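You operate a simulated robot arm through the tools that you are given. There is no shell and no other tool. Be economical: measure what you need, move in short steps, check, and stop when the job is done.

You run a simulated robot arm. Do the job below in one go: nothing can be reset, and whatever is moved stays where it is left.

## Task
Fetch the bottle from the long bench and stand it on top of the yellow roll there. Then open the left seasoning drawer, take the green nozzle from the long bench and put it in the inside of the left seasoning drawer, then shut the drawer. Then open the lid table drawer, put the blue test piece on the long bench away in the inside of the lid table drawer, then shut the drawer. Then take the blue paddle from the shelf under the island bench and put it on the long bench. Keep to this order. Set down upright: bottle, nozzle.

It is judged by the outcome, as a careful person would: the job done as asked, and still so three seconds after it is handed in. It fails if anything else is knocked over, pushed out of place, dropped, spilled or broken. Lids that push on must go on centred and level and be pressed home; caps that screw on are set level and turned clockwise until they are tight.

## Robot
A 7-joint arm with a fingered hand on a trunk, on a base that drives. Base frame: it is fixed to the floor where the robot stands at the start and does not move with it; the origin is under the middle of the robot, x ahead of it, y to its left, z up; the surface under the hand at the start is at about z = 900. Lengths are in mm, angles in degrees, forces in N, time in s.
With the tool pointing down near the work surface it reaches from about 380 to 860 mm from the robot's upright axis, wherever it stands. Its first joint turns from -143.0 to 143.0 degrees. Places, roughly: blue test piece [750, 1250, 1000]; bottle [500, -250, 1000]; inside of the left seasoning drawer [600, 100, 700]; inside of the lid table drawer [-9100, 4900, 800]; left seasoning drawer [500, 100, 700]; lid table drawer [-9100, 4800, 800]; long bench [800, 300, 900]; nozzle [1000, 500, 1000]; paddle [-1000, -250, 500]; roll [500, -750, 1000]. Payload 3 kg.
The TCP is the grasp point between the finger pads, 26 mm short of the fingertips. In the tool frame z runs along the fingers and y along their closing line. The gripper opens to 148 mm. The gripper's body begins 73 mm behind the TCP. The gripper is a hand of 3 fingers: y runs from the thumb to the fingers, the wrist lies at [0, 0, -229] in the tool frame, and closing takes about 1.5 s.
Orientation is that of the tool frame in the base frame, as a unit quaternion [x, y, z, w]. With the fingers straight down and closing along the base's y, the tool's x points along the base's -x, its y along +y and its z along -z.

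## Interface
- The arm moves only by the tool apply_moves. Its argument "steps" is a list of rows, each a list of 6 numbers: the shift along the tool's x, y, z in mm, then the turn, a rotation vector about the tool's x, y, z in degrees. In form: [[tx, ty, tz, rx, ry, rz], ...]. A call has 1 to 8 rows; each row is the pose to reach, as a shift and turn from the pose commanded when the call began, along the tool's axes at that moment. "fingers" is the opening, from 0 (shut) to 1 (fully open), set as the call begins (left out, the last holds). Each row takes 0.2 s and may step no farther than 50 mm and 8.6 degrees from the row before; otherwise, or with a gripper value out of range, the whole call is refused. A pose out of reach is approached as far as the arm can. The call stops where the force on the tool passes 40 N (or 10 N more than at its start, if that is more) or the arm is blocked; 0.2 s more then pass. The fingers move at their own pace (about 153 mm/s each) and stop on an object; they squeeze with about 23 N. The grip force told is the motor's: it shows also when the fingers shut on nothing. Time passes only in rows, and 0.2 s behind the last, so rows that repeat a pose let the fingers close. It gives the time, the measured TCP pose, the force on the tool (base axes), the opening and the grip force at its end, in the units of the frame above (readings bear some noise), with the torque about the TCP (base axes, N m) and any sound that the robot's microphone picked up.
- Cameras (640 x 400 px; columns grow to the right, rows downward): "scene" is now at [133.6, 10.8, 1867.7]; the picture's right is [0.20, -0.98, -0.00], its down [-0.91, -0.18, -0.36] and it looks along [0.36, 0.07, -0.93] (base axes); focal length 214 px, centre (320, 200). "wrist" rides on the gripper at [68, -39, -90] in the tool frame; the picture's right is [0.50, 0.87, 0.00], its down [-0.66, 0.38, -0.65] and it looks along [-0.57, 0.33, 0.76] (tool axes); focal length 222 px, centre (320, 200). There is no depth. A picture from a camera that has moved, and an enlarged one, comes with that camera's place and axes in the base frame and with its lens.
- capture(camera): a new picture of that camera. It takes no simulated time.
- move_column(by): slides the trunk up (or, below 0, down) by that many mm; the arm and the scene camera ride with it, the base frame stays. It gives what a move gives, with no picture.
- base_move(legs): drives the robot by 1 to 6 legs, each [ahead, left, turn to the left] in mm, mm and degrees, along the robot's own axes; the way and the turn of a leg run together, so that a leg with both is an arc; at most 1500 mm and 180 degrees a leg. The arm and the cameras ride along, it lands a little off, and it stops where it bumps. It gives what a move gives.
- grasp_type(shape): the hand has 3 fingers and takes this shape, open, in about a second: jaw (thumb against the fingers, like two jaws); tri (thumb and two fingers); tip (a fingertip pinch); poke (one finger out to press); point (the index stretched); flat (the hand flat); cup (the hand cupped); fist (a fist). The gripper value then closes the fingers along that shape, each until it touches; the sizes above hold for jaw. It gives what a move gives, with no picture.
- aim_head(pan, tilt): turns the head with the scene camera to pan (to the left, within 86 degrees either way) and tilt (down, from -29 to 69), counted from straight ahead of the robot. It gives what a move gives.
- zoom(camera, box): a new picture of the part [left, top, right, bottom] of that camera's present view, enlarged. It takes no simulated time.
- sign_off(): hands the job in; it is judged then, once.

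Work in short steps. Places have to be worked out from the pictures, the camera data and where the tool is seen: move nearer, look again, correct. Check each grasp and each placing, and mend what went wrong. You have 186 turns and 156 pictures in all, those below and enlarged ones among them. Open the gripper and draw the arm clear of the work before you hand the job in, unless the task says otherwise; then end with one line.

The tools are called after "Emit:" as a command line: name --pt "numbers of a row" for each row, then --argument value for the rest, lists and objects as JSON in quotes. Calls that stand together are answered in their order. apply_moves: Moves the arm, as the interface text tells. Its arguments: {"type":"object","properties":{"steps":{"type":"array"},"fingers":{"type":"number"}},"required":["steps"]} The other tools are called the same way: move_column (by) slides the trunk up or down; grasp_type (shape) gives the hand a shape; base_move (legs) drives the base; aim_head (pan, tilt) turns the head that bears the scene camera; capture (camera) takes a picture; zoom (camera, box) takes an enlarged picture of a part of a camera's view; sign_off () hands the job in.

At the start:

```text
time: 0.0
tcp_pos: [590.5, 62.4, 998.3]
ee_rot: [0.0, 1.0, 0.0, 0.0]
ft_force: [-0.4, 0.3, 0.1]
ft_torque: [0.0, 0.01, -0.03]
opening: 148.0
grasp_force: 0.1
shape: jaw
trunk travel left (down, up): [-825.0, 65.0]
robot x, y, heading: [-1.3, -1.7, -0.2]
head pan, tilt: [11.4, 68.8]
```

scene: 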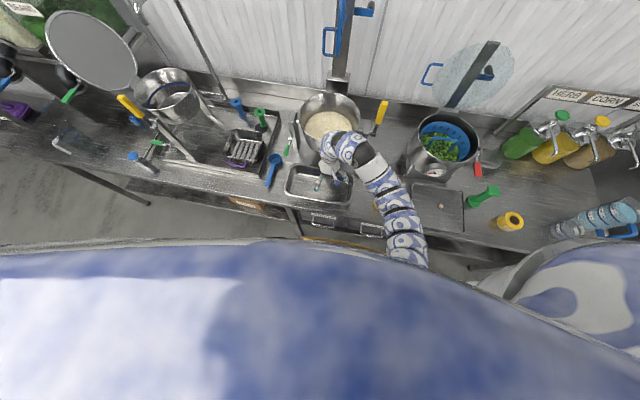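
wrist: 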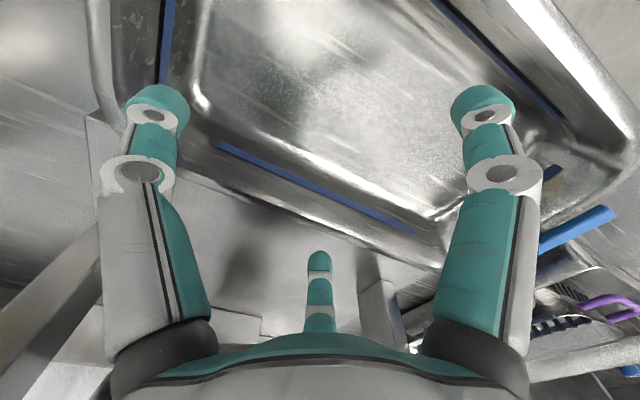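

I see a green item near a yellow roll on the right of the bench; I zoom in to identify the bottle, the roll, the nozzle and the test piece.

Emit:
zoom --camera "scene" --box '[400, 140, 560, 240]'

Emit:
zoom --camera "scene" --box '[120, 80, 300, 200]'

Emit:
zoom --camera "scene" --box '[270, 150, 430, 250]'

```text
4.00 times, centred on (480, 190) of scene
camera zoom: at [133.6, 10.8, 1867.7], right [0.2, -0.98, 0.0], down [-0.91, -0.18, -0.36], along [0.36, 0.07, -0.93], focal length 858 px, centre (-320, 240)
```

zoom: 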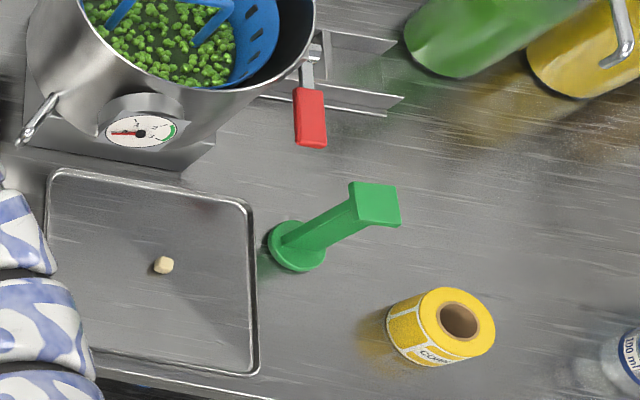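

```text
3.33 times, centred on (210, 140) of scene
camera zoom: at [133.6, 10.8, 1867.7], right [0.2, -0.98, 0.0], down [-0.91, -0.18, -0.36], along [0.36, 0.07, -0.93], focal length 715 px, centre (687, 400)
```

zoom: 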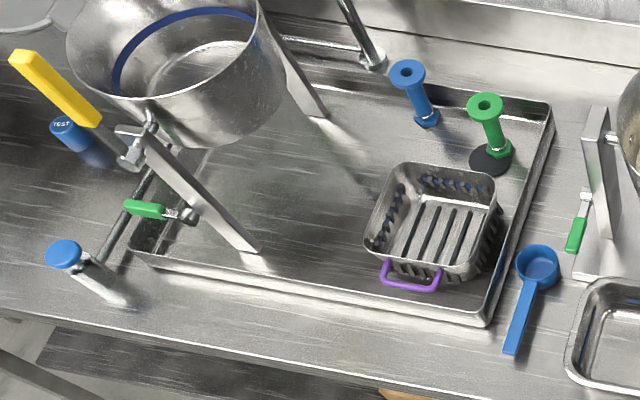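

```text
4.00 times, centred on (350, 200) of scene
camera zoom: at [133.6, 10.8, 1867.7], right [0.2, -0.98, 0.0], down [-0.91, -0.18, -0.36], along [0.36, 0.07, -0.93], focal length 858 px, centre (200, 200)
```

zoom: 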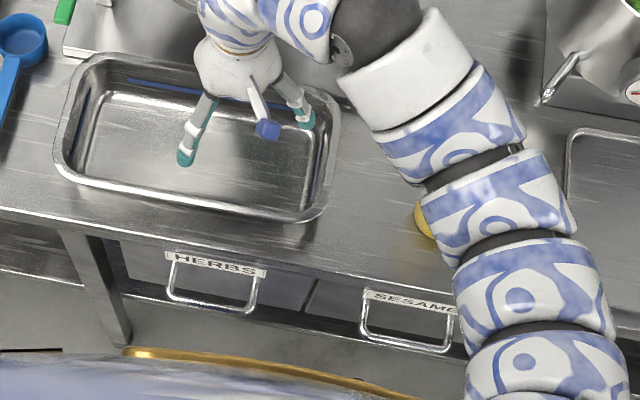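

The bottle is probably the yellow thing hidden under the arm. I raise the hand and swing it left to uncover it.

Emit:
apply_moves --pt "0 0 -50 0 0 0" --pt "0 0 -100 0 0 0" --pt "0 0 -150 0 0 0" --pt "30 40 -180 0 0 0" --pt "60 80 -180 0 0 0" --pt "90 120 -180 0 0 0" --pt "110 160 -180 0 0 0" --pt "120 200 -180 0 0 0"

Emit:
capture --camera "scene"

```text
refused: row 4 steps farther than a row can; nothing moved
```

```text
150 pictures are left
camera scene: at [133.6, 10.8, 1867.7], right [0.2, -0.98, 0.0], down [-0.91, -0.18, -0.36], along [0.36, 0.07, -0.93], focal length 214 px, centre (320, 200)
```

scene: 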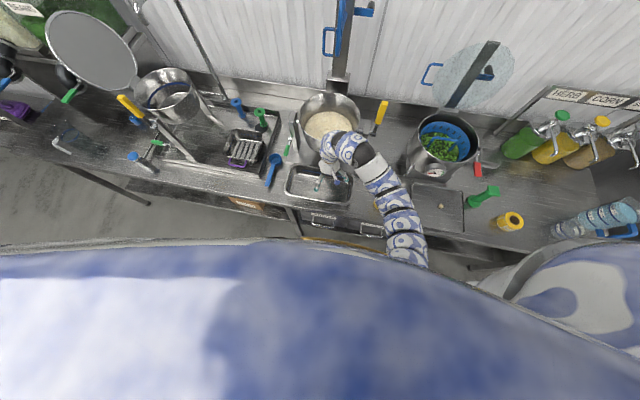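

The row was too long; I repeat with smaller steps.

Emit:
apply_moves --pt "0 0 -48 0 0 0" --pt "0 0 -96 0 0 0" --pt "0 0 -144 0 0 0" --pt "20 35 -160 0 0 0" --pt "40 75 -165 0 0 0" --pt "60 115 -170 0 0 0" --pt "80 155 -175 0 0 0" --pt "95 198 -175 0 0 0"

Emit:
zoom --camera "scene" --box '[320, 150, 560, 300]'

```text
time: 1.8
tcp_pos: [478.3, 241.2, 1130.2]
ee_rot: [0.001, 1.0, 0.016, 0.002]
ft_force: [-0.1, -0.1, 0.5]
ft_torque: [-0.03, 0.04, -0.02]
opening: 148.2
grasp_force: 0.1
shape: jaw
out of reach, approached as far as the arm can: row 3, 4, 5, 6, 7, 8
trunk travel left (down, up): [-825.0, 65.0]
robot x, y, heading: [-0.3, -2.7, -0.2]
head pan, tilt: [11.4, 68.8]
```

```text
2.67 times, centred on (440, 225) of scene
camera zoom: at [133.5, 10.8, 1867.7], right [0.2, -0.98, 0.0], down [-0.91, -0.18, -0.36], along [0.36, 0.07, -0.93], focal length 572 px, centre (0, 133)
```

zoom: 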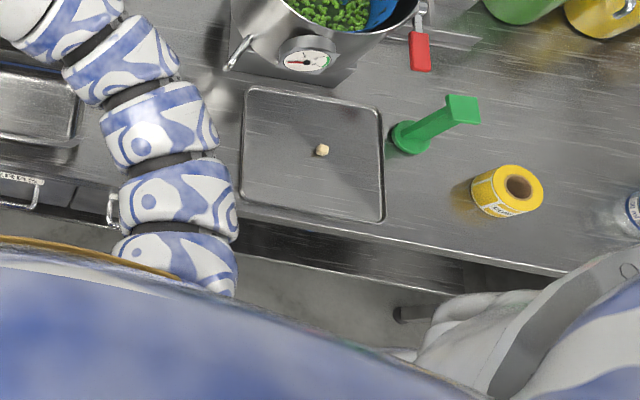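

The yellow thing remains hidden by the arm. I raise the trunk fully and swing the hand well right through a retracted path.

Emit:
move_column --by 65

Emit:
apply_moves --pt "40 -40 0 0 0 0" --pt "40 -85 0 0 0 0" --pt "40 -130 0 0 0 0" --pt "40 -175 0 0 0 0" --pt "40 -220 0 0 0 0" --pt "40 -265 0 0 0 0" --pt "40 -310 0 0 0 0" --pt "40 -355 0 0 0 0"

Emit:
capture --camera "scene"

Emit:
capture --camera "wrist"

```text
time: 2.8
tcp_pos: [478.2, 239.5, 1193.9]
ee_rot: [0.001, 1.0, 0.015, 0.002]
ft_force: [0.7, -0.3, -0.1]
ft_torque: [-0.01, 0.0, -0.03]
opening: 147.9
grasp_force: 0.2
shape: jaw
trunk travel left (down, up): [-890.0, 0.0]
robot x, y, heading: [-0.1, 3.3, -0.1]
head pan, tilt: [11.4, 68.8]
```

```text
refused: row 1 steps farther than a row can; nothing moved
```

```text
148 pictures are left
camera scene: at [133.7, 10.9, 1932.7], right [0.2, -0.98, 0.0], down [-0.91, -0.18, -0.36], along [0.35, 0.07, -0.93], focal length 214 px, centre (320, 200)
```

scene: 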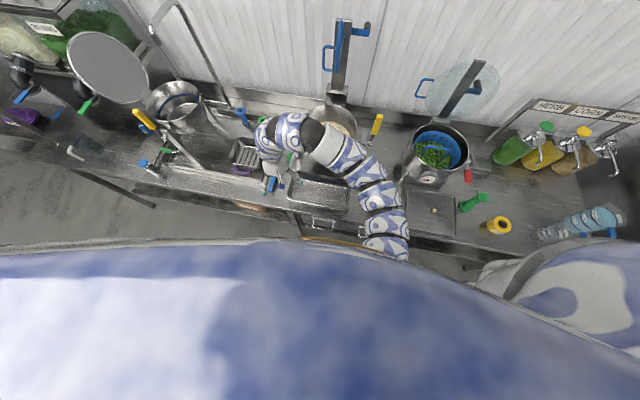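

```text
147 pictures are left
camera wrist: at [409.1, 198.5, 1282.8], right [-0.5, 0.87, 0.03], down [0.65, 0.36, 0.67], along [0.57, 0.35, -0.74], focal length 222 px, centre (320, 200)
```

wrist: 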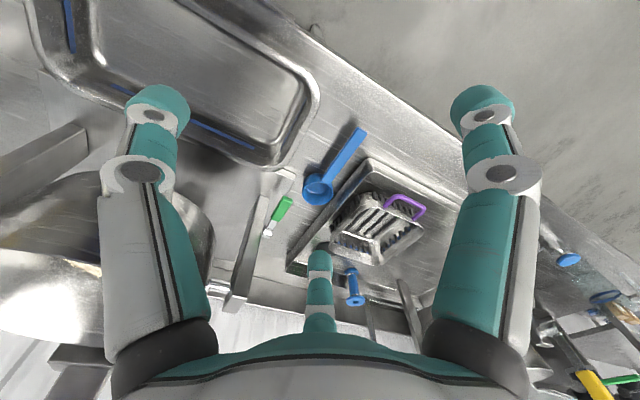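

Now swing right with shorter first step.

Emit:
apply_moves --pt "0 -45 0 0 0 0" --pt "0 -92 0 0 0 0" --pt "0 -140 0 0 0 0" --pt "0 -187 0 0 0 0" --pt "0 -235 0 0 0 0" --pt "0 -282 0 0 0 0" --pt "0 -330 0 0 0 0" --pt "0 -378 0 0 0 0"

Emit:
apply_moves --pt "0 -45 0 0 0 0" --pt "0 -92 0 0 0 0" --pt "0 -140 0 0 0 0" --pt "0 -187 0 0 0 0" --pt "0 -235 0 0 0 0"

Emit:
capture --camera "scene"

Emit:
capture --camera "wrist"

```text
time: 4.6
tcp_pos: [508.9, -136.1, 1176.9]
ee_rot: [0.001, 1.0, 0.017, -0.001]
ft_force: [0.1, -0.1, -0.6]
ft_torque: [0.02, 0.0, 0.0]
opening: 147.6
grasp_force: 0.1
shape: jaw
out of reach, approached as far as the arm can: row 6, 7, 8
trunk travel left (down, up): [-890.0, 0.0]
robot x, y, heading: [1.0, -0.9, -0.1]
head pan, tilt: [11.4, 68.8]
```

```text
time: 5.8
tcp_pos: [507.5, -371.5, 1169.4]
ee_rot: [0.002, 1.0, 0.016, 0.002]
ft_force: [-1.0, 0.5, 0.5]
ft_torque: [-0.02, -0.01, 0.0]
opening: 147.7
grasp_force: 0.0
shape: jaw
trunk travel left (down, up): [-890.0, 0.0]
robot x, y, heading: [-2.5, -0.1, 0.2]
head pan, tilt: [11.4, 68.8]
```

```text
146 pictures are left
camera scene: at [133.2, 9.4, 1932.7], right [0.2, -0.98, 0.0], down [-0.91, -0.18, -0.36], along [0.36, 0.07, -0.93], focal length 214 px, centre (320, 200)
```

scene: 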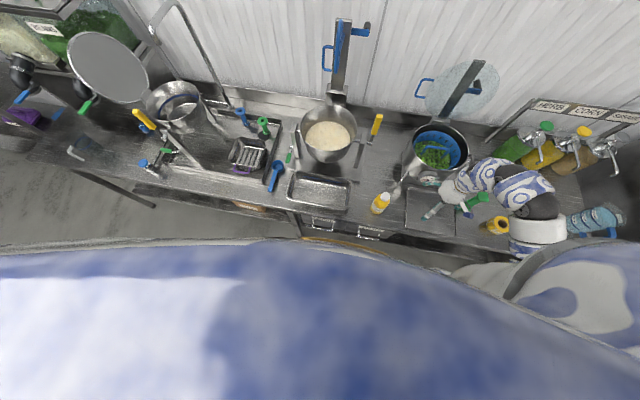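

```text
145 pictures are left
camera wrist: at [437.8, -412.5, 1258.3], right [-0.5, 0.87, 0.03], down [0.65, 0.36, 0.67], along [0.57, 0.35, -0.74], focal length 222 px, centre (320, 200)
```

wrist: 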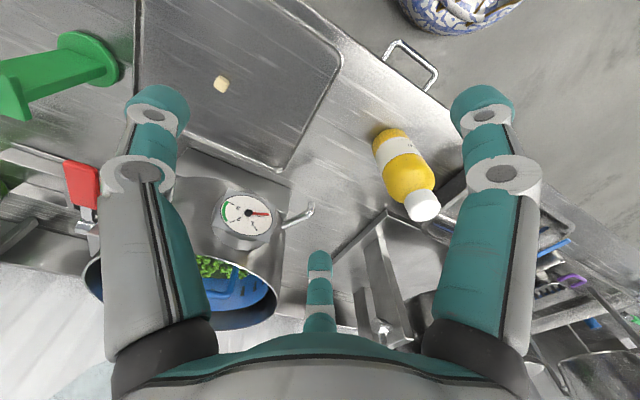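

The yellow bottle with white cap is now visible. I zoom on it and on the roll.

Emit:
zoom --camera "scene" --box '[340, 170, 420, 220]'

Emit:
zoom --camera "wrist" --box '[340, 110, 500, 230]'

```text
8.00 times, centred on (380, 195) of scene
camera zoom: at [133.2, 9.4, 1932.7], right [0.2, -0.98, 0.0], down [-0.91, -0.18, -0.36], along [0.36, 0.07, -0.93], focal length 1716 px, centre (-160, 240)
```

zoom: 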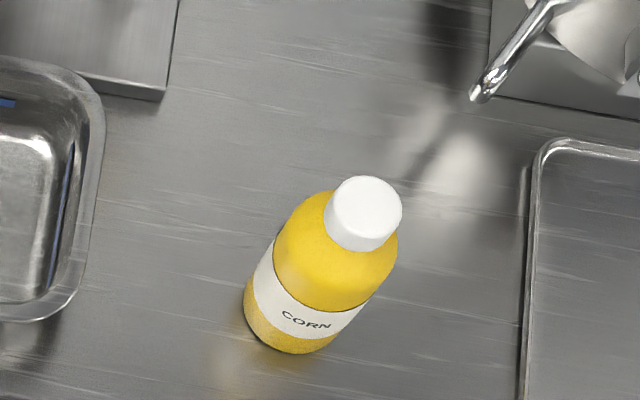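

```text
3.33 times, centred on (420, 170) of wrist
camera zoom: at [437.8, -412.5, 1258.3], right [-0.5, 0.87, 0.03], down [0.65, 0.36, 0.67], along [0.57, 0.35, -0.74], focal length 740 px, centre (-13, 300)
```

zoom: 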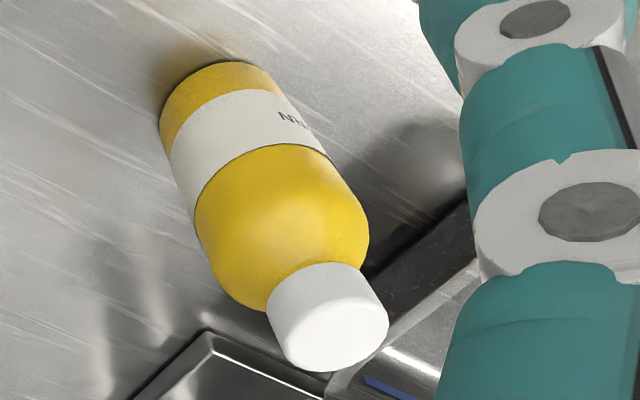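

The bottle stands at about (532, -200), cap top z≈1073. Before grasping, I close the hand in air to see how its fingers meet.

Emit:
apply_moves --pt "0 0 0 0 0 0" --pt "0 0 0 0 0 0" --pt "0 0 0 0 0 0" --pt "0 0 0 0 0 0" --fingers 0.25

Emit:
capture --camera "wrist"

```text
time: 6.8
tcp_pos: [507.9, -369.4, 1169.0]
ee_rot: [0.001, 1.0, 0.015, 0.002]
ft_force: [0.2, -0.5, -0.3]
ft_torque: [-0.03, -0.01, 0.0]
opening: 37.5
grasp_force: 0.1
shape: jaw
trunk travel left (down, up): [-890.0, 0.0]
robot x, y, heading: [1.0, 1.9, 0.2]
head pan, tilt: [11.4, 68.8]
```

```text
142 pictures are left
camera wrist: at [438.1, -410.8, 1258.6], right [-0.5, 0.87, 0.03], down [0.65, 0.36, 0.67], along [0.57, 0.35, -0.74], focal length 222 px, centre (320, 200)
```

wrist: 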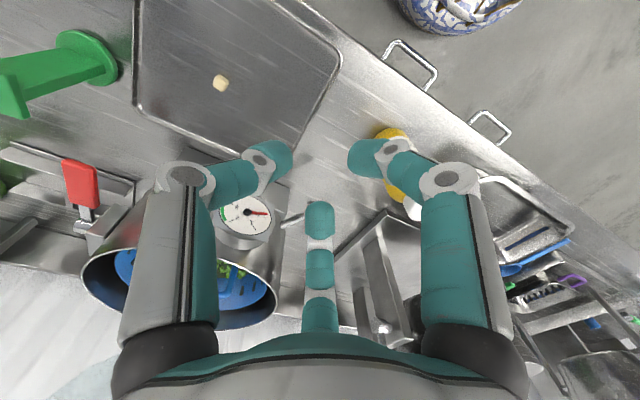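

The fingers close radially, so the grasp self-centres. I open, move above the bottle and look.

Emit:
apply_moves --pt "-8 42 0 0 0 0" --pt "-16 85 0 0 0 0" --pt "-24 130 0 0 0 0" --pt "-27 171 0 0 0 0" --pt "-27 171 0 0 0 0" --fingers 1

Emit:
capture --camera "wrist"

```text
time: 8.0
tcp_pos: [535.5, -198.5, 1173.2]
ee_rot: [0.001, 1.0, 0.016, 0.002]
ft_force: [0.8, 0.3, 0.5]
ft_torque: [0.01, 0.03, -0.01]
opening: 148.0
grasp_force: 0.0
shape: jaw
trunk travel left (down, up): [-890.0, 0.0]
robot x, y, heading: [-1.4, -1.1, 0.1]
head pan, tilt: [11.4, 68.8]
```

```text
141 pictures are left
camera wrist: at [465.1, -241.3, 1261.9], right [-0.5, 0.87, 0.03], down [0.65, 0.36, 0.67], along [0.57, 0.35, -0.74], focal length 222 px, centre (320, 200)
```

wrist: 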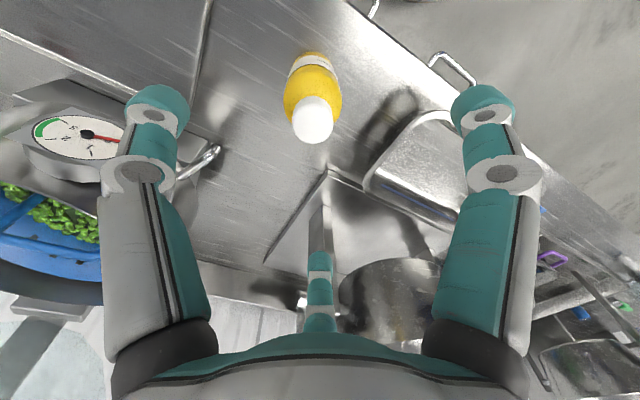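

Bottle axis ≈ (537, -201); the hand is above it within 3 mm. I descend to TCP z≈1012.

Emit:
apply_moves --pt "-1 -2 40 0 0 0" --pt "-1 -2 80 0 0 0" --pt "-1 -2 120 0 0 0" --pt "-1 -2 150 0 0 0" --pt "-1 -2 161 0 0 0"

Emit:
capture --camera "wrist"

```text
time: 9.2
tcp_pos: [536.0, -195.8, 1010.8]
ee_rot: [0.001, 1.0, 0.016, 0.002]
ft_force: [0.6, 0.0, -0.2]
ft_torque: [-0.02, -0.02, -0.05]
opening: 148.0
grasp_force: 0.0
shape: jaw
trunk travel left (down, up): [-890.0, 0.0]
robot x, y, heading: [1.0, 0.4, 0.0]
head pan, tilt: [11.4, 68.8]
```

```text
140 pictures are left
camera wrist: at [466.8, -236.7, 1099.2], right [-0.5, 0.87, 0.03], down [0.65, 0.36, 0.67], along [0.57, 0.35, -0.74], focal length 222 px, centre (320, 200)
```

wrist: 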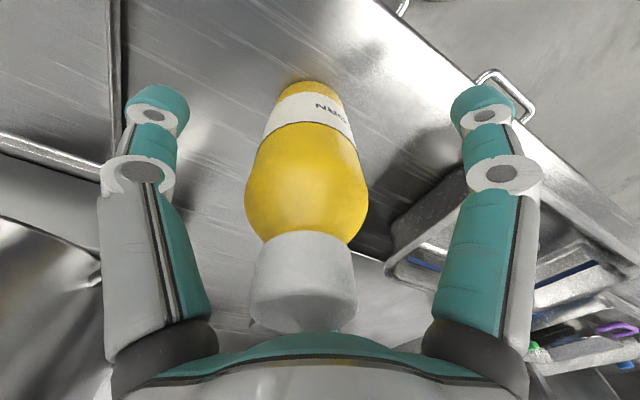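

Bottle sits ~6 mm to the -y side; I nudge and close.

Emit:
apply_moves --pt "-2 -5 0 0 0 0" --pt "-2 -5 0 0 0 0"

Emit:
apply_moves --pt "0 0 0 0 0 0" --pt "0 0 0 0 0 0" --pt "0 0 0 0 0 0" --pt "0 0 0 0 0 0" --pt "0 0 0 0 0 0" --pt "0 0 0 0 0 0" --pt "0 0 0 0 0 0" --fingers 0

Emit:
capture --camera "wrist"

```text
time: 9.8
tcp_pos: [538.2, -200.1, 1011.7]
ee_rot: [0.001, 1.0, 0.016, 0.002]
ft_force: [0.0, 0.1, 0.1]
ft_torque: [0.02, 0.0, -0.06]
opening: 147.9
grasp_force: 0.1
shape: jaw
trunk travel left (down, up): [-890.0, 0.0]
robot x, y, heading: [1.2, -4.8, 0.1]
head pan, tilt: [11.4, 68.8]
```

```text
time: 11.4
tcp_pos: [537.8, -200.0, 1011.5]
ee_rot: [0.001, 1.0, 0.015, 0.002]
ft_force: [0.6, -0.3, 0.6]
ft_torque: [-0.07, -0.02, -0.01]
opening: 57.5
grasp_force: 22.7
shape: jaw
trunk travel left (down, up): [-890.0, 0.0]
robot x, y, heading: [-1.0, -1.9, -0.1]
head pan, tilt: [11.4, 68.8]
```

```text
139 pictures are left
camera wrist: at [468.5, -241.7, 1099.9], right [-0.5, 0.87, 0.03], down [0.65, 0.36, 0.67], along [0.57, 0.35, -0.74], focal length 222 px, centre (320, 200)
```

wrist: 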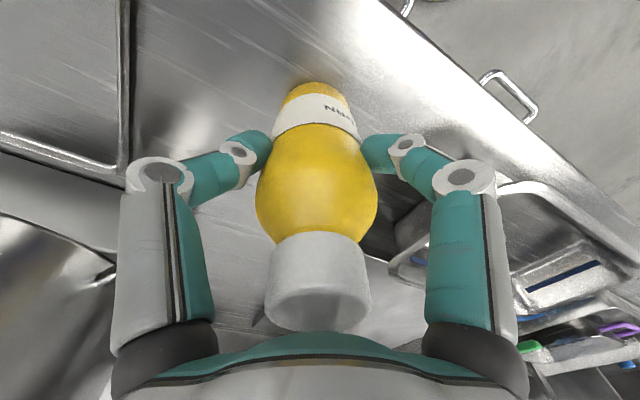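

Bottle is held (57.5 mm). I lift it and check, then drive right.

Emit:
apply_moves --pt "0 0 -20 0 0 0" --pt "0 0 -60 0 0 0" --pt "0 0 -100 0 0 0" --pt "0 0 -140 0 0 0" --pt "0 0 -150 0 0 0"

Emit:
aim_head --pan -40 --tilt 50

Emit:
capture --camera "scene"

```text
time: 12.6
tcp_pos: [535.9, -201.9, 1161.5]
ee_rot: [-0.001, 1.0, 0.015, 0.002]
ft_force: [-0.1, 0.3, -4.4]
ft_torque: [0.0, -0.01, 0.02]
opening: 57.4
grasp_force: 23.2
shape: jaw
trunk travel left (down, up): [-890.0, 0.0]
robot x, y, heading: [-0.8, 1.9, -0.0]
head pan, tilt: [11.4, 68.8]
```

```text
time: 13.8
tcp_pos: [536.9, -202.6, 1161.2]
ee_rot: [0.001, 1.0, 0.015, 0.002]
ft_force: [0.6, -0.3, -3.8]
ft_torque: [0.01, 0.01, 0.01]
opening: 57.4
grasp_force: 23.1
shape: jaw
trunk travel left (down, up): [-890.0, 0.0]
robot x, y, heading: [1.0, -2.7, -0.1]
head pan, tilt: [-40.0, 50.0]
```

```text
138 pictures are left
camera scene: at [138.0, -50.0, 1954.6], right [-0.64, -0.77, 0.0], down [-0.59, 0.49, -0.64], along [0.49, -0.41, -0.77], focal length 214 px, centre (320, 200)
```

scene: 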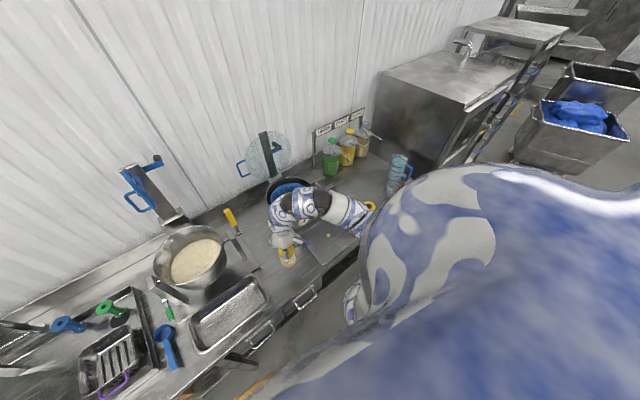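

Bottle lifted. The floor to the right looks free; I drive 450 mm right.

Emit:
base_move --legs '[[0, -450, 0]]'

Emit:
aim_head --pan -20 --tilt 65

Emit:
capture --camera "scene"

Emit:
capture --camera "wrist"

```text
time: 16.6
tcp_pos: [539.3, -649.6, 1161.1]
ee_rot: [-0.002, 1.0, 0.016, 0.002]
ft_force: [0.3, -0.2, -3.4]
ft_torque: [0.03, 0.01, 0.01]
opening: 57.4
grasp_force: 23.2
shape: jaw
trunk travel left (down, up): [-890.0, 0.0]
robot x, y, heading: [1.4, -452.9, 0.2]
head pan, tilt: [-40.0, 50.0]
```

```text
time: 17.4
tcp_pos: [538.8, -650.6, 1161.2]
ee_rot: [-0.003, 1.0, 0.016, 0.002]
ft_force: [0.0, -0.1, -3.5]
ft_torque: [-0.01, -0.04, -0.03]
opening: 57.4
grasp_force: 23.2
shape: jaw
trunk travel left (down, up): [-890.0, 0.0]
robot x, y, heading: [1.1, -446.9, 0.5]
head pan, tilt: [-20.0, 65.0]
```

```text
137 pictures are left
camera scene: at [137.5, -471.8, 1936.5], right [-0.34, -0.94, 0.0], down [-0.85, 0.31, -0.42], along [0.4, -0.14, -0.91], focal length 214 px, centre (320, 200)
```

scene: 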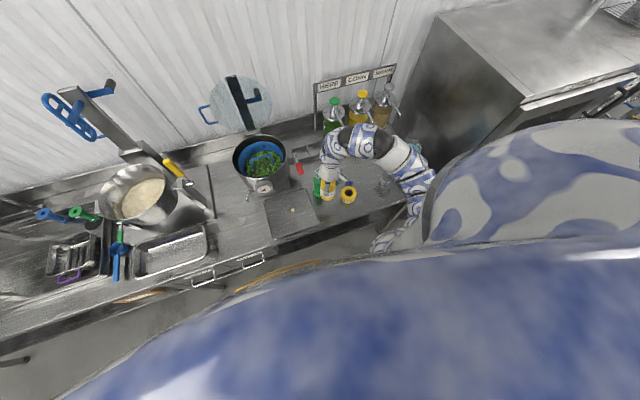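

```text
136 pictures are left
camera wrist: at [469.9, -693.1, 1249.6], right [-0.5, 0.86, 0.03], down [0.65, 0.36, 0.67], along [0.57, 0.35, -0.74], focal length 222 px, centre (320, 200)
```

wrist: 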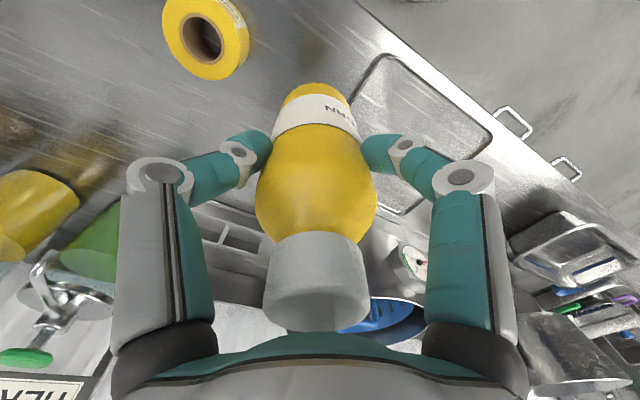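

The bottle rode along. I zoom on the roll for precise position.

Emit:
zoom --camera "scene" --box '[300, 160, 380, 210]'

Emit:
zoom --camera "wrist" --box '[140, 0, 268, 80]'

```text
8.00 times, centred on (340, 185) of scene
camera zoom: at [137.5, -471.8, 1936.5], right [-0.34, -0.94, 0.0], down [-0.85, 0.31, -0.42], along [0.4, -0.14, -0.91], focal length 1716 px, centre (160, 320)
```

zoom: 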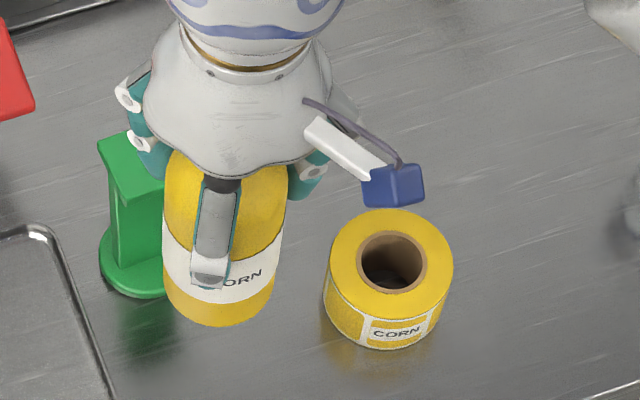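

```text
5.00 times, centred on (204, 40) of wrist
camera zoom: at [469.9, -693.1, 1249.6], right [-0.5, 0.86, 0.03], down [0.65, 0.36, 0.67], along [0.57, 0.35, -0.74], focal length 1111 px, centre (900, 1000)
```

zoom: 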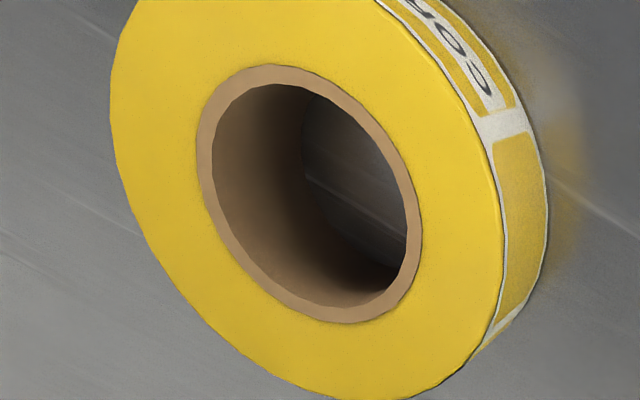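

Roll top centre ≈ (560, -785), top z≈945. I move the bottle over it at the same height.

Emit:
apply_moves --pt "-5 -30 0 0 0 0" --pt "-10 -65 0 0 0 0" --pt "-15 -100 10 0 0 0" --pt "-21 -135 20 0 0 0" --pt "-21 -135 20 0 0 0"

Emit:
capture --camera "wrist"

Emit:
zoom --camera "scene" --box '[300, 150, 396, 210]'

```text
time: 18.6
tcp_pos: [560.8, -782.7, 1138.2]
ee_rot: [-0.002, 1.0, 0.016, 0.002]
ft_force: [-0.3, 1.5, -4.8]
ft_torque: [0.0, 0.02, 0.0]
opening: 57.2
grasp_force: 23.4
shape: jaw
trunk travel left (down, up): [-890.0, 0.0]
robot x, y, heading: [0.9, -448.6, 0.5]
head pan, tilt: [-20.0, 65.0]
```

```text
133 pictures are left
camera wrist: at [491.1, -826.2, 1226.5], right [-0.5, 0.86, 0.02], down [0.65, 0.36, 0.67], along [0.57, 0.35, -0.74], focal length 222 px, centre (320, 200)
```

wrist: 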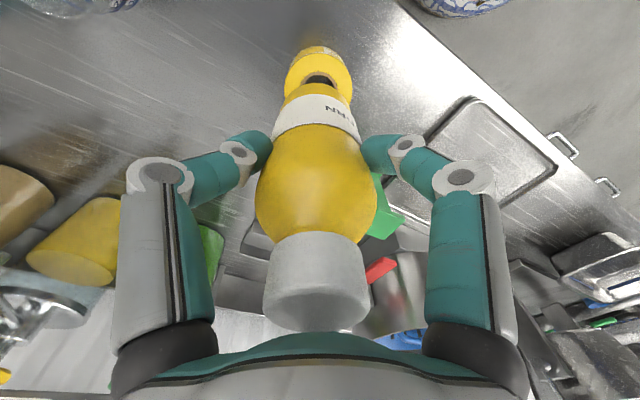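

```text
6.67 times, centred on (348, 180) of scene
camera zoom: at [137.3, -471.3, 1936.5], right [-0.34, -0.94, 0.0], down [-0.85, 0.31, -0.42], along [0.4, -0.14, -0.91], focal length 1430 px, centre (133, 333)
```

zoom: 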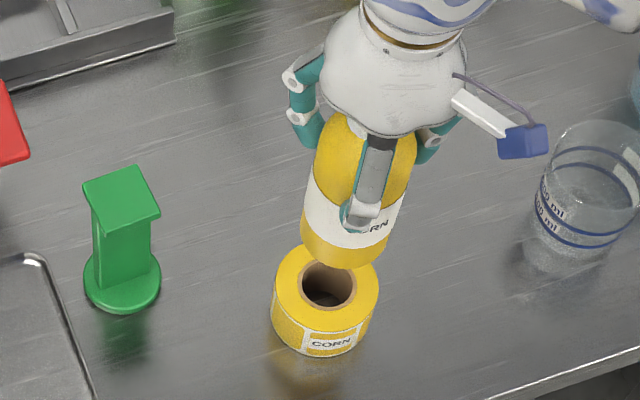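

Aligned in both views. I lower to about 10 mm above the roll and look.

Emit:
apply_moves --pt "0 -2 25 0 0 0" --pt "0 -2 50 0 0 0" --pt "0 -2 65 0 0 0" --pt "0 -2 72 0 0 0"

Emit:
zoom --camera "wrist" --box '[240, 20, 400, 120]'

Emit:
zoom --camera "scene" --box '[300, 150, 396, 210]'

```text
time: 19.6
tcp_pos: [562.0, -784.0, 1065.3]
ee_rot: [-0.003, 1.0, 0.016, 0.002]
ft_force: [0.1, 0.2, -3.6]
ft_torque: [0.03, 0.02, -0.01]
opening: 57.2
grasp_force: 23.1
shape: jaw
trunk travel left (down, up): [-890.0, 0.0]
robot x, y, heading: [2.5, -452.8, 0.3]
head pan, tilt: [-20.0, 65.0]
```

```text
4.00 times, centred on (320, 70) of wrist
camera zoom: at [491.8, -826.2, 1154.1], right [-0.5, 0.86, 0.03], down [0.65, 0.36, 0.67], along [0.57, 0.35, -0.74], focal length 888 px, centre (320, 720)
```

zoom: 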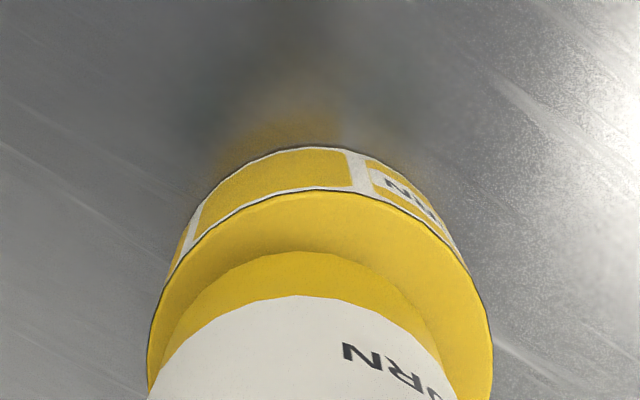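

```text
6.67 times, centred on (348, 180) of scene
camera zoom: at [137.5, -471.7, 1936.5], right [-0.34, -0.94, 0.0], down [-0.85, 0.31, -0.42], along [0.4, -0.14, -0.91], focal length 1430 px, centre (133, 333)
```

zoom: 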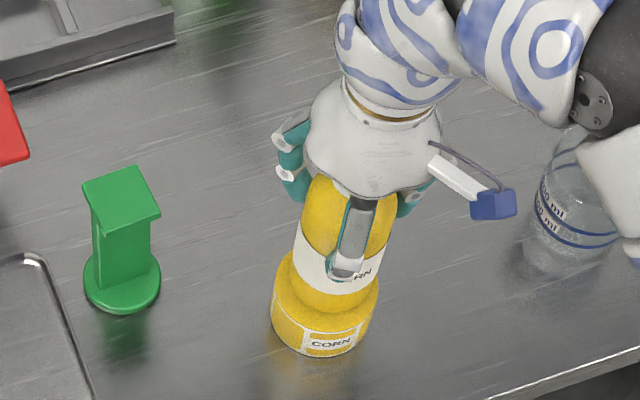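

Bottle is ~3 mm off to -y; I correct and lower gently until contact.

Emit:
apply_moves --pt "2 3 0 0 0 0" --pt "2 3 3 0 0 0" --pt "2 3 5 0 0 0" --pt "2 3 7 0 0 0"

Emit:
zoom --camera "wrist" --box '[240, 20, 400, 120]'

```text
time: 20.6
tcp_pos: [560.1, -781.1, 1061.0]
ee_rot: [-0.003, 1.0, 0.016, 0.003]
ft_force: [0.4, -0.4, 16.2]
ft_torque: [-0.09, -0.04, 0.02]
opening: 57.4
grasp_force: 22.9
shape: jaw
trunk travel left (down, up): [-890.0, 0.0]
robot x, y, heading: [3.5, -452.5, 0.3]
head pan, tilt: [-20.0, 65.0]
```

```text
4.00 times, centred on (320, 70) of wrist
camera zoom: at [489.4, -823.1, 1148.5], right [-0.5, 0.86, 0.02], down [0.65, 0.36, 0.67], along [0.57, 0.35, -0.74], focal length 888 px, centre (320, 720)
```

zoom: 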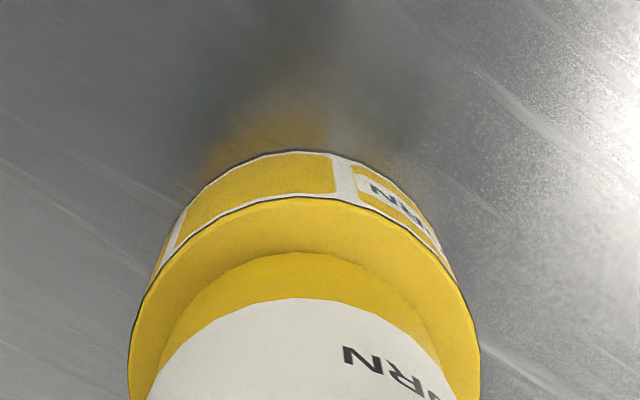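

Contact at 16 N, bottle centred. I release and rise straight up.

Emit:
apply_moves --pt "0 0 -1 0 0 0" --pt "0 0 -1 0 0 0" --pt "0 0 -1 0 0 0" --pt "0 0 -1 0 0 0" --pt "0 0 -1 0 0 0" --fingers 1

Emit:
apply_moves --pt "0 0 -30 0 0 0" --pt "0 0 -70 0 0 0" --pt "0 0 -90 0 0 0" --pt "40 0 -110 0 0 0" --pt "80 0 -120 0 0 0" --pt "120 0 -130 0 0 0" --pt "120 0 -130 0 0 0"

Emit:
zoom --camera "scene" --box '[280, 130, 440, 230]'

```text
time: 21.8
tcp_pos: [558.6, -781.2, 1059.8]
ee_rot: [-0.002, 1.0, 0.017, 0.002]
ft_force: [0.1, 0.9, -0.6]
ft_torque: [0.0, 0.01, 0.0]
opening: 148.0
grasp_force: 0.1
shape: jaw
trunk travel left (down, up): [-890.0, 0.0]
robot x, y, heading: [0.2, -451.1, 0.3]
head pan, tilt: [-20.0, 65.0]
```

```text
time: 23.4
tcp_pos: [476.6, -804.0, 1179.4]
ee_rot: [-0.003, 1.0, 0.017, 0.001]
ft_force: [0.3, 0.0, -0.6]
ft_torque: [0.02, -0.04, 0.0]
opening: 147.8
grasp_force: 0.0
shape: jaw
out of reach, approached as far as the arm can: row 5, 6, 7
trunk travel left (down, up): [-890.0, 0.0]
robot x, y, heading: [4.5, -448.8, 0.2]
head pan, tilt: [-20.0, 65.0]
```

```text
4.00 times, centred on (360, 180) of scene
camera zoom: at [137.4, -470.9, 1936.5], right [-0.34, -0.94, 0.0], down [-0.85, 0.31, -0.42], along [0.4, -0.14, -0.91], focal length 858 px, centre (160, 280)
```

zoom: 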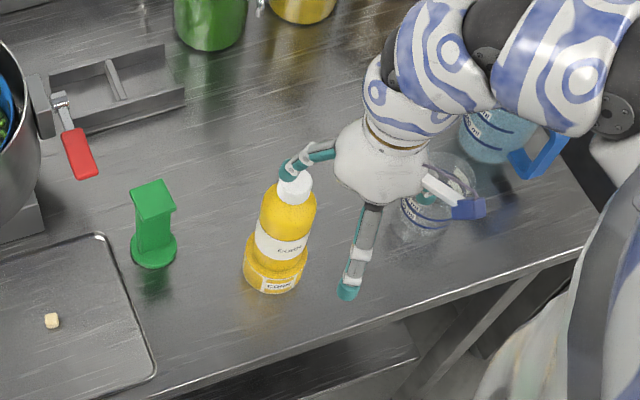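

Bottle stands on the roll. Next the left seasoning drawer (HERBS). I drive left and a bit back, then look at the drawer front.

Emit:
base_move --legs '[[-120, 0, 0], [0, 450, 0]]'

Emit:
aim_head --pan 0 --tilt 69

Emit:
capture --camera "scene"

Emit:
capture --camera "wrist"

```text
time: 26.9
tcp_pos: [353.2, -355.3, 1178.9]
ee_rot: [-0.005, 1.0, 0.017, 0.001]
ft_force: [-0.2, 0.2, 0.4]
ft_torque: [0.01, 0.05, -0.06]
opening: 147.9
grasp_force: 0.1
shape: jaw
trunk travel left (down, up): [-890.0, 0.0]
robot x, y, heading: [-124.3, -1.5, 0.8]
head pan, tilt: [-20.0, 65.0]
```

```text
time: 27.8
tcp_pos: [352.1, -356.0, 1180.0]
ee_rot: [-0.006, 1.0, 0.016, 0.0]
ft_force: [0.4, 0.6, 0.8]
ft_torque: [-0.01, 0.0, -0.03]
opening: 147.9
grasp_force: 0.0
shape: jaw
trunk travel left (down, up): [-890.0, 0.0]
robot x, y, heading: [-124.2, -8.0, 0.8]
head pan, tilt: [0.0, 68.8]
```

```text
127 pictures are left
camera scene: at [10.1, -4.2, 1932.7], right [0.01, -1.0, 0.0], down [-0.93, -0.01, -0.36], along [0.36, 0.0, -0.93], focal length 214 px, centre (320, 200)
```

scene: 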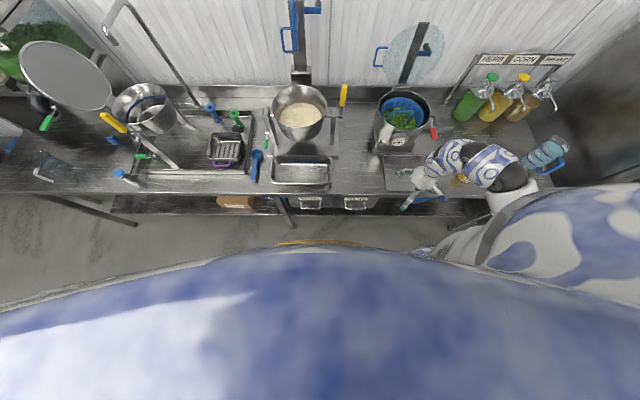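

```text
126 pictures are left
camera wrist: at [284.2, -398.2, 1268.4], right [-0.51, 0.86, 0.03], down [0.65, 0.36, 0.67], along [0.56, 0.36, -0.74], focal length 222 px, centre (320, 200)
```

wrist: 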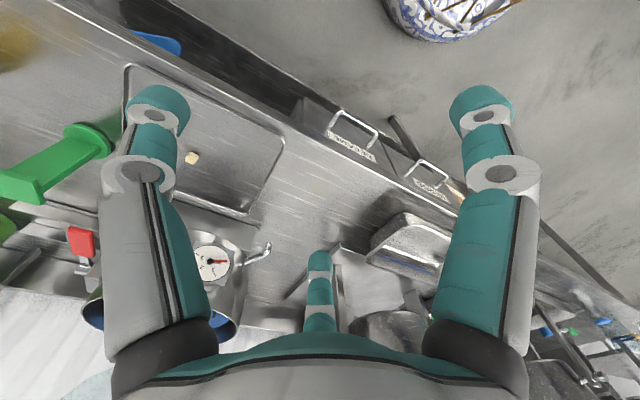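

I zoom on the drawer handles from both cameras.

Emit:
zoom --camera "scene" --box '[270, 180, 390, 255]'

Emit:
zoom --camera "wrist" --box '[300, 90, 460, 220]'

```text
5.33 times, centred on (330, 218) of scene
camera zoom: at [10.1, -4.2, 1932.7], right [0.01, -1.0, 0.0], down [-0.93, -0.01, -0.36], along [0.36, 0.0, -0.93], focal length 1144 px, centre (267, 107)
```

zoom: 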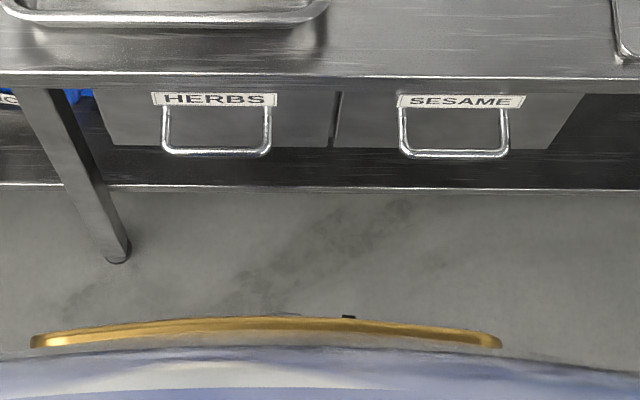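

```text
3.08 times, centred on (380, 155) of wrist
camera zoom: at [284.2, -398.2, 1268.4], right [-0.51, 0.86, 0.03], down [0.65, 0.36, 0.67], along [0.56, 0.36, -0.74], focal length 684 px, centre (135, 338)
```

zoom: 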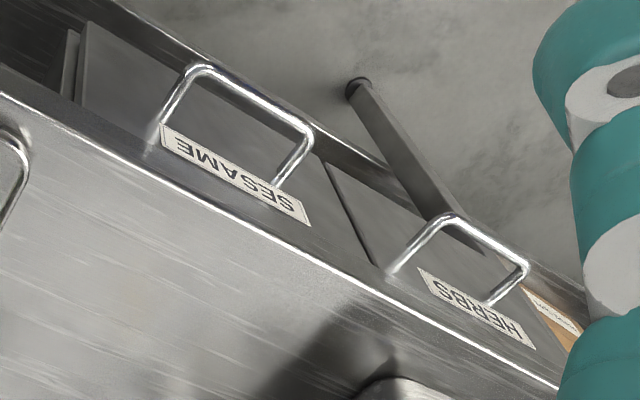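

HERBS bar ≈ (405, 55, 777), a horizontal bail about 55 mm deep: I can hook it with an open finger and pull by driving back. I check the clearance behind the robot first.

Emit:
aim_head --pan 86 --tilt 40

Emit:
capture --camera "scene"

```text
time: 29.4
tcp_pos: [353.9, -355.3, 1178.9]
ee_rot: [-0.005, 1.0, 0.016, 0.0]
ft_force: [0.4, 0.3, 0.7]
ft_torque: [0.02, 0.01, -0.01]
opening: 147.8
grasp_force: 0.1
shape: jaw
trunk travel left (down, up): [-890.0, 0.0]
robot x, y, heading: [-125.7, -5.9, 0.9]
head pan, tilt: [85.9, 40.0]
```

```text
123 pictures are left
camera scene: at [-40.7, 79.9, 1968.8], right [1.0, -0.06, 0.0], down [-0.04, -0.64, -0.77], along [0.05, 0.76, -0.64], focal length 214 px, centre (320, 200)
```

scene: 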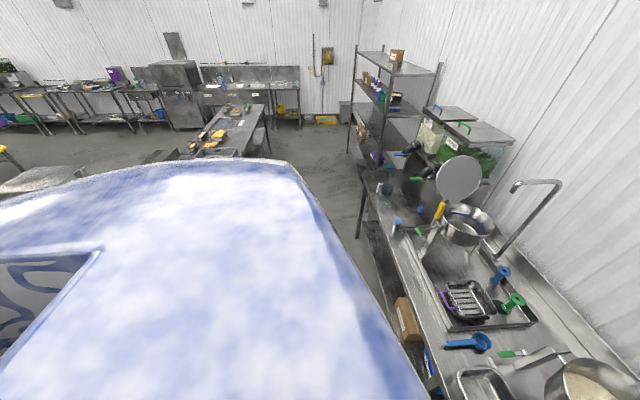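

Rather than back into the island, I stand to the right of the drawer and pull with the arm alone. I drive right and look at the drawer from there.

Emit:
base_move --legs '[[0, -400, -1]]'

Emit:
aim_head --pan 35 --tilt 60

Emit:
capture --camera "scene"

```text
time: 31.9
tcp_pos: [349.1, -773.9, 1180.3]
ee_rot: [0.002, 1.0, 0.017, 0.0]
ft_force: [0.2, -0.7, -0.5]
ft_torque: [0.07, -0.02, 0.0]
opening: 147.6
grasp_force: 0.0
shape: jaw
trunk travel left (down, up): [-890.0, 0.0]
robot x, y, heading: [-120.4, -416.4, -0.3]
head pan, tilt: [85.9, 40.0]
```

```text
time: 33.1
tcp_pos: [349.7, -772.9, 1180.0]
ee_rot: [0.003, 1.0, 0.018, 0.0]
ft_force: [-0.2, -0.3, -0.5]
ft_torque: [0.01, -0.03, -0.01]
opening: 147.8
grasp_force: 0.1
shape: jaw
trunk travel left (down, up): [-890.0, 0.0]
robot x, y, heading: [-125.7, -413.6, -0.0]
head pan, tilt: [35.0, 60.0]
```

```text
122 pictures are left
camera scene: at [10.6, -378.0, 1942.1], right [0.57, -0.82, 0.0], down [-0.71, -0.49, -0.5], along [0.41, 0.29, -0.87], focal length 214 px, centre (320, 200)
```

scene: 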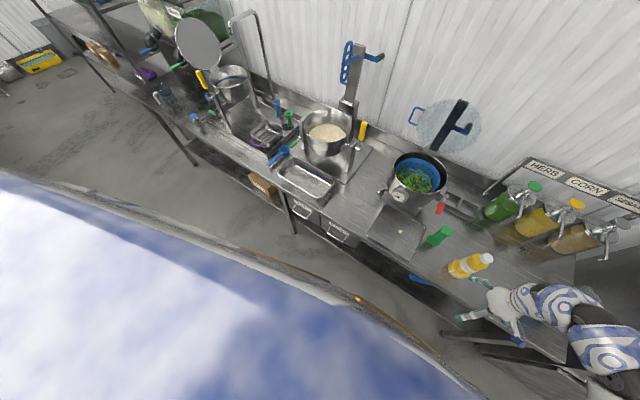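

Now I swing the hand along the front of the bench towards the HERBS handle.

Emit:
apply_moves --pt "0 48 0 0 0 0" --pt "0 96 0 0 0 0" --pt "0 144 0 0 0 0" --pt "0 192 0 0 0 0" --pt "0 240 0 0 0 0" --pt "0 288 0 0 0 0" --pt "0 336 0 0 0 0" --pt "0 384 0 0 0 0"

Emit:
apply_moves --pt "0 48 0 0 0 0" --pt "0 96 0 0 0 0" --pt "0 144 0 0 0 0" --pt "0 192 0 0 0 0" --pt "0 240 0 0 0 0" --pt "0 288 0 0 0 0" --pt "0 336 0 0 0 0" --pt "0 384 0 0 0 0"

Emit:
move_column --by -200

Emit:
capture --camera "wrist"

```text
time: 34.9
tcp_pos: [352.8, -388.6, 1192.3]
ee_rot: [0.003, 1.0, 0.016, 0.0]
ft_force: [0.1, 0.1, -0.1]
ft_torque: [0.0, 0.0, -0.01]
opening: 148.0
grasp_force: 0.0
shape: jaw
out of reach, approached as far as the arm can: row 1, 2, 3, 4, 5, 6, 7
trunk travel left (down, up): [-890.0, 0.0]
robot x, y, heading: [-122.8, -416.1, -0.1]
head pan, tilt: [35.0, 60.0]
```

```text
time: 36.7
tcp_pos: [351.1, -4.0, 1202.5]
ee_rot: [0.002, 1.0, 0.016, 0.0]
ft_force: [0.0, 0.8, -0.3]
ft_torque: [-0.01, 0.01, 0.0]
opening: 147.8
grasp_force: 0.1
shape: jaw
trunk travel left (down, up): [-890.0, 0.0]
robot x, y, heading: [-120.9, -413.6, -0.3]
head pan, tilt: [35.0, 60.0]
```

```text
time: 38.9
tcp_pos: [350.5, -5.0, 1002.2]
ee_rot: [0.003, 1.0, 0.016, 0.0]
ft_force: [-0.3, -0.4, 0.2]
ft_torque: [0.01, -0.01, 0.0]
opening: 148.1
grasp_force: 0.0
shape: jaw
trunk travel left (down, up): [-690.0, 200.0]
robot x, y, heading: [-122.8, -414.7, -0.1]
head pan, tilt: [35.0, 60.0]
```

```text
121 pictures are left
camera wrist: at [281.8, -46.9, 1091.9], right [-0.5, 0.87, 0.03], down [0.66, 0.35, 0.67], along [0.57, 0.35, -0.74], focal length 222 px, centre (320, 200)
```

wrist: 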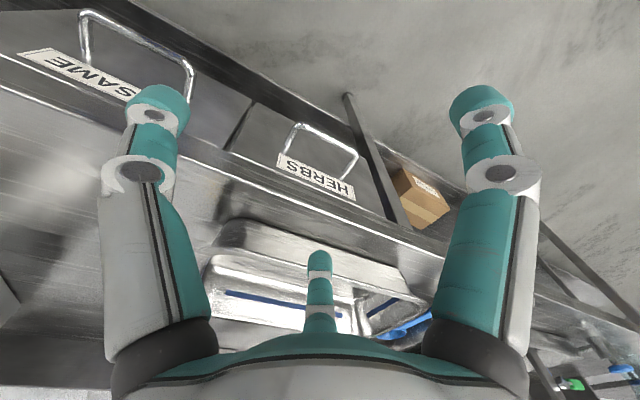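

Handle bar ≈ (408, 51, 777). I place the +x finger above the gap behind the bar and lower to just over it.

Emit:
apply_moves --pt "-7 13 0 0 0 0" --pt "-7 13 0 0 0 0"

Emit:
move_column --by -170

Emit:
capture --camera "wrist"

Emit:
capture --camera "scene"

```text
time: 39.5
tcp_pos: [359.4, 8.9, 1005.3]
ee_rot: [0.003, 1.0, 0.017, 0.001]
ft_force: [0.6, 0.7, -0.8]
ft_torque: [-0.01, -0.01, 0.0]
opening: 148.0
grasp_force: 0.1
shape: jaw
trunk travel left (down, up): [-690.0, 200.0]
robot x, y, heading: [-121.0, -417.5, 0.0]
head pan, tilt: [35.0, 60.0]
```

```text
time: 41.4
tcp_pos: [357.9, 7.2, 834.1]
ee_rot: [0.003, 1.0, 0.016, 0.0]
ft_force: [-0.2, 0.8, 0.1]
ft_torque: [-0.01, 0.02, 0.0]
opening: 147.8
grasp_force: 0.0
shape: jaw
trunk travel left (down, up): [-520.0, 370.0]
robot x, y, heading: [-120.2, -414.2, -0.2]
head pan, tilt: [35.0, 60.0]
```

```text
120 pictures are left
camera wrist: at [288.9, -33.9, 922.9], right [-0.5, 0.87, 0.03], down [0.66, 0.35, 0.67], along [0.57, 0.35, -0.74], focal length 222 px, centre (320, 200)
```

wrist: 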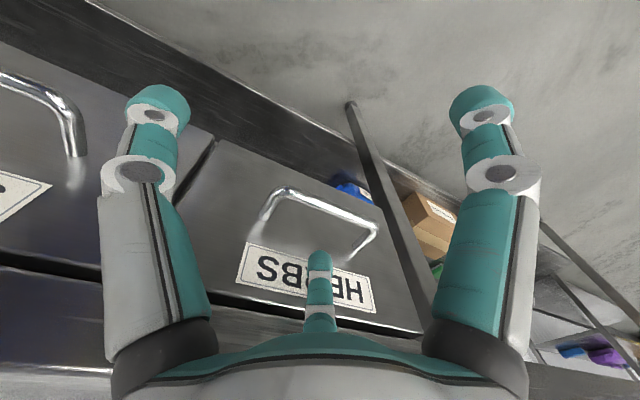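

```text
119 pictures are left
camera scene: at [10.5, -377.8, 1572.1], right [0.57, -0.82, 0.0], down [-0.71, -0.49, -0.5], along [0.41, 0.29, -0.87], focal length 214 px, centre (320, 200)
```

scene: 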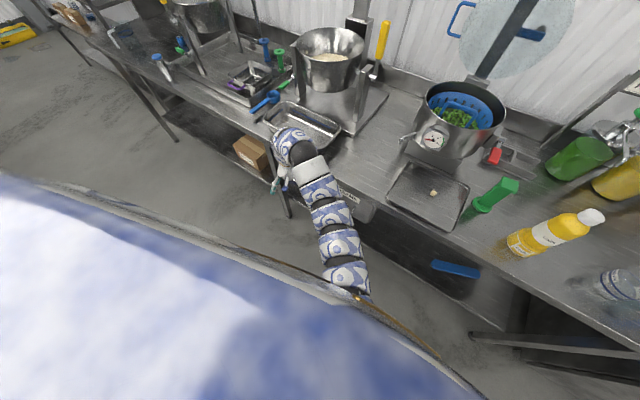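

The finger at ~(432, 50) lies between bar (x≈404) and drawer front (x≈453). I lower 55 mm into the gap.

Emit:
apply_moves --pt "0 0 15 0 0 0" --pt "0 0 30 0 0 0" --pt "0 0 45 0 0 0" --pt "0 0 57 0 0 0"

Emit:
capture --camera "wrist"

```text
time: 42.4
tcp_pos: [358.3, 10.4, 777.2]
ee_rot: [0.001, 1.0, 0.018, 0.0]
ft_force: [-0.5, -0.2, 0.7]
ft_torque: [-0.01, -0.01, 0.0]
opening: 147.7
grasp_force: 0.1
shape: jaw
trunk travel left (down, up): [-520.0, 370.0]
robot x, y, heading: [-121.7, -417.8, -0.2]
head pan, tilt: [35.0, 60.0]
```

```text
118 pictures are left
camera wrist: at [288.2, -31.1, 865.2], right [-0.5, 0.87, 0.03], down [0.66, 0.35, 0.67], along [0.57, 0.35, -0.74], focal length 222 px, centre (320, 200)
```

wrist: 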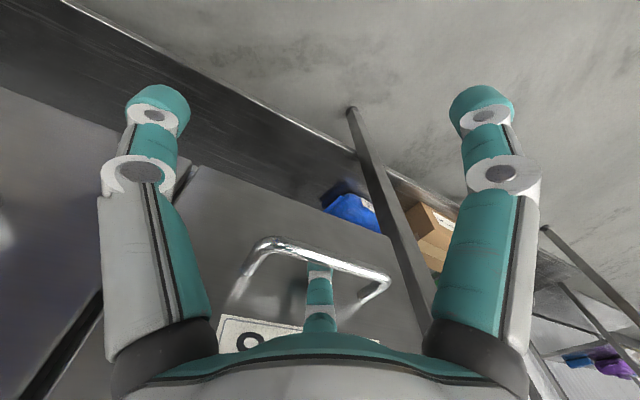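

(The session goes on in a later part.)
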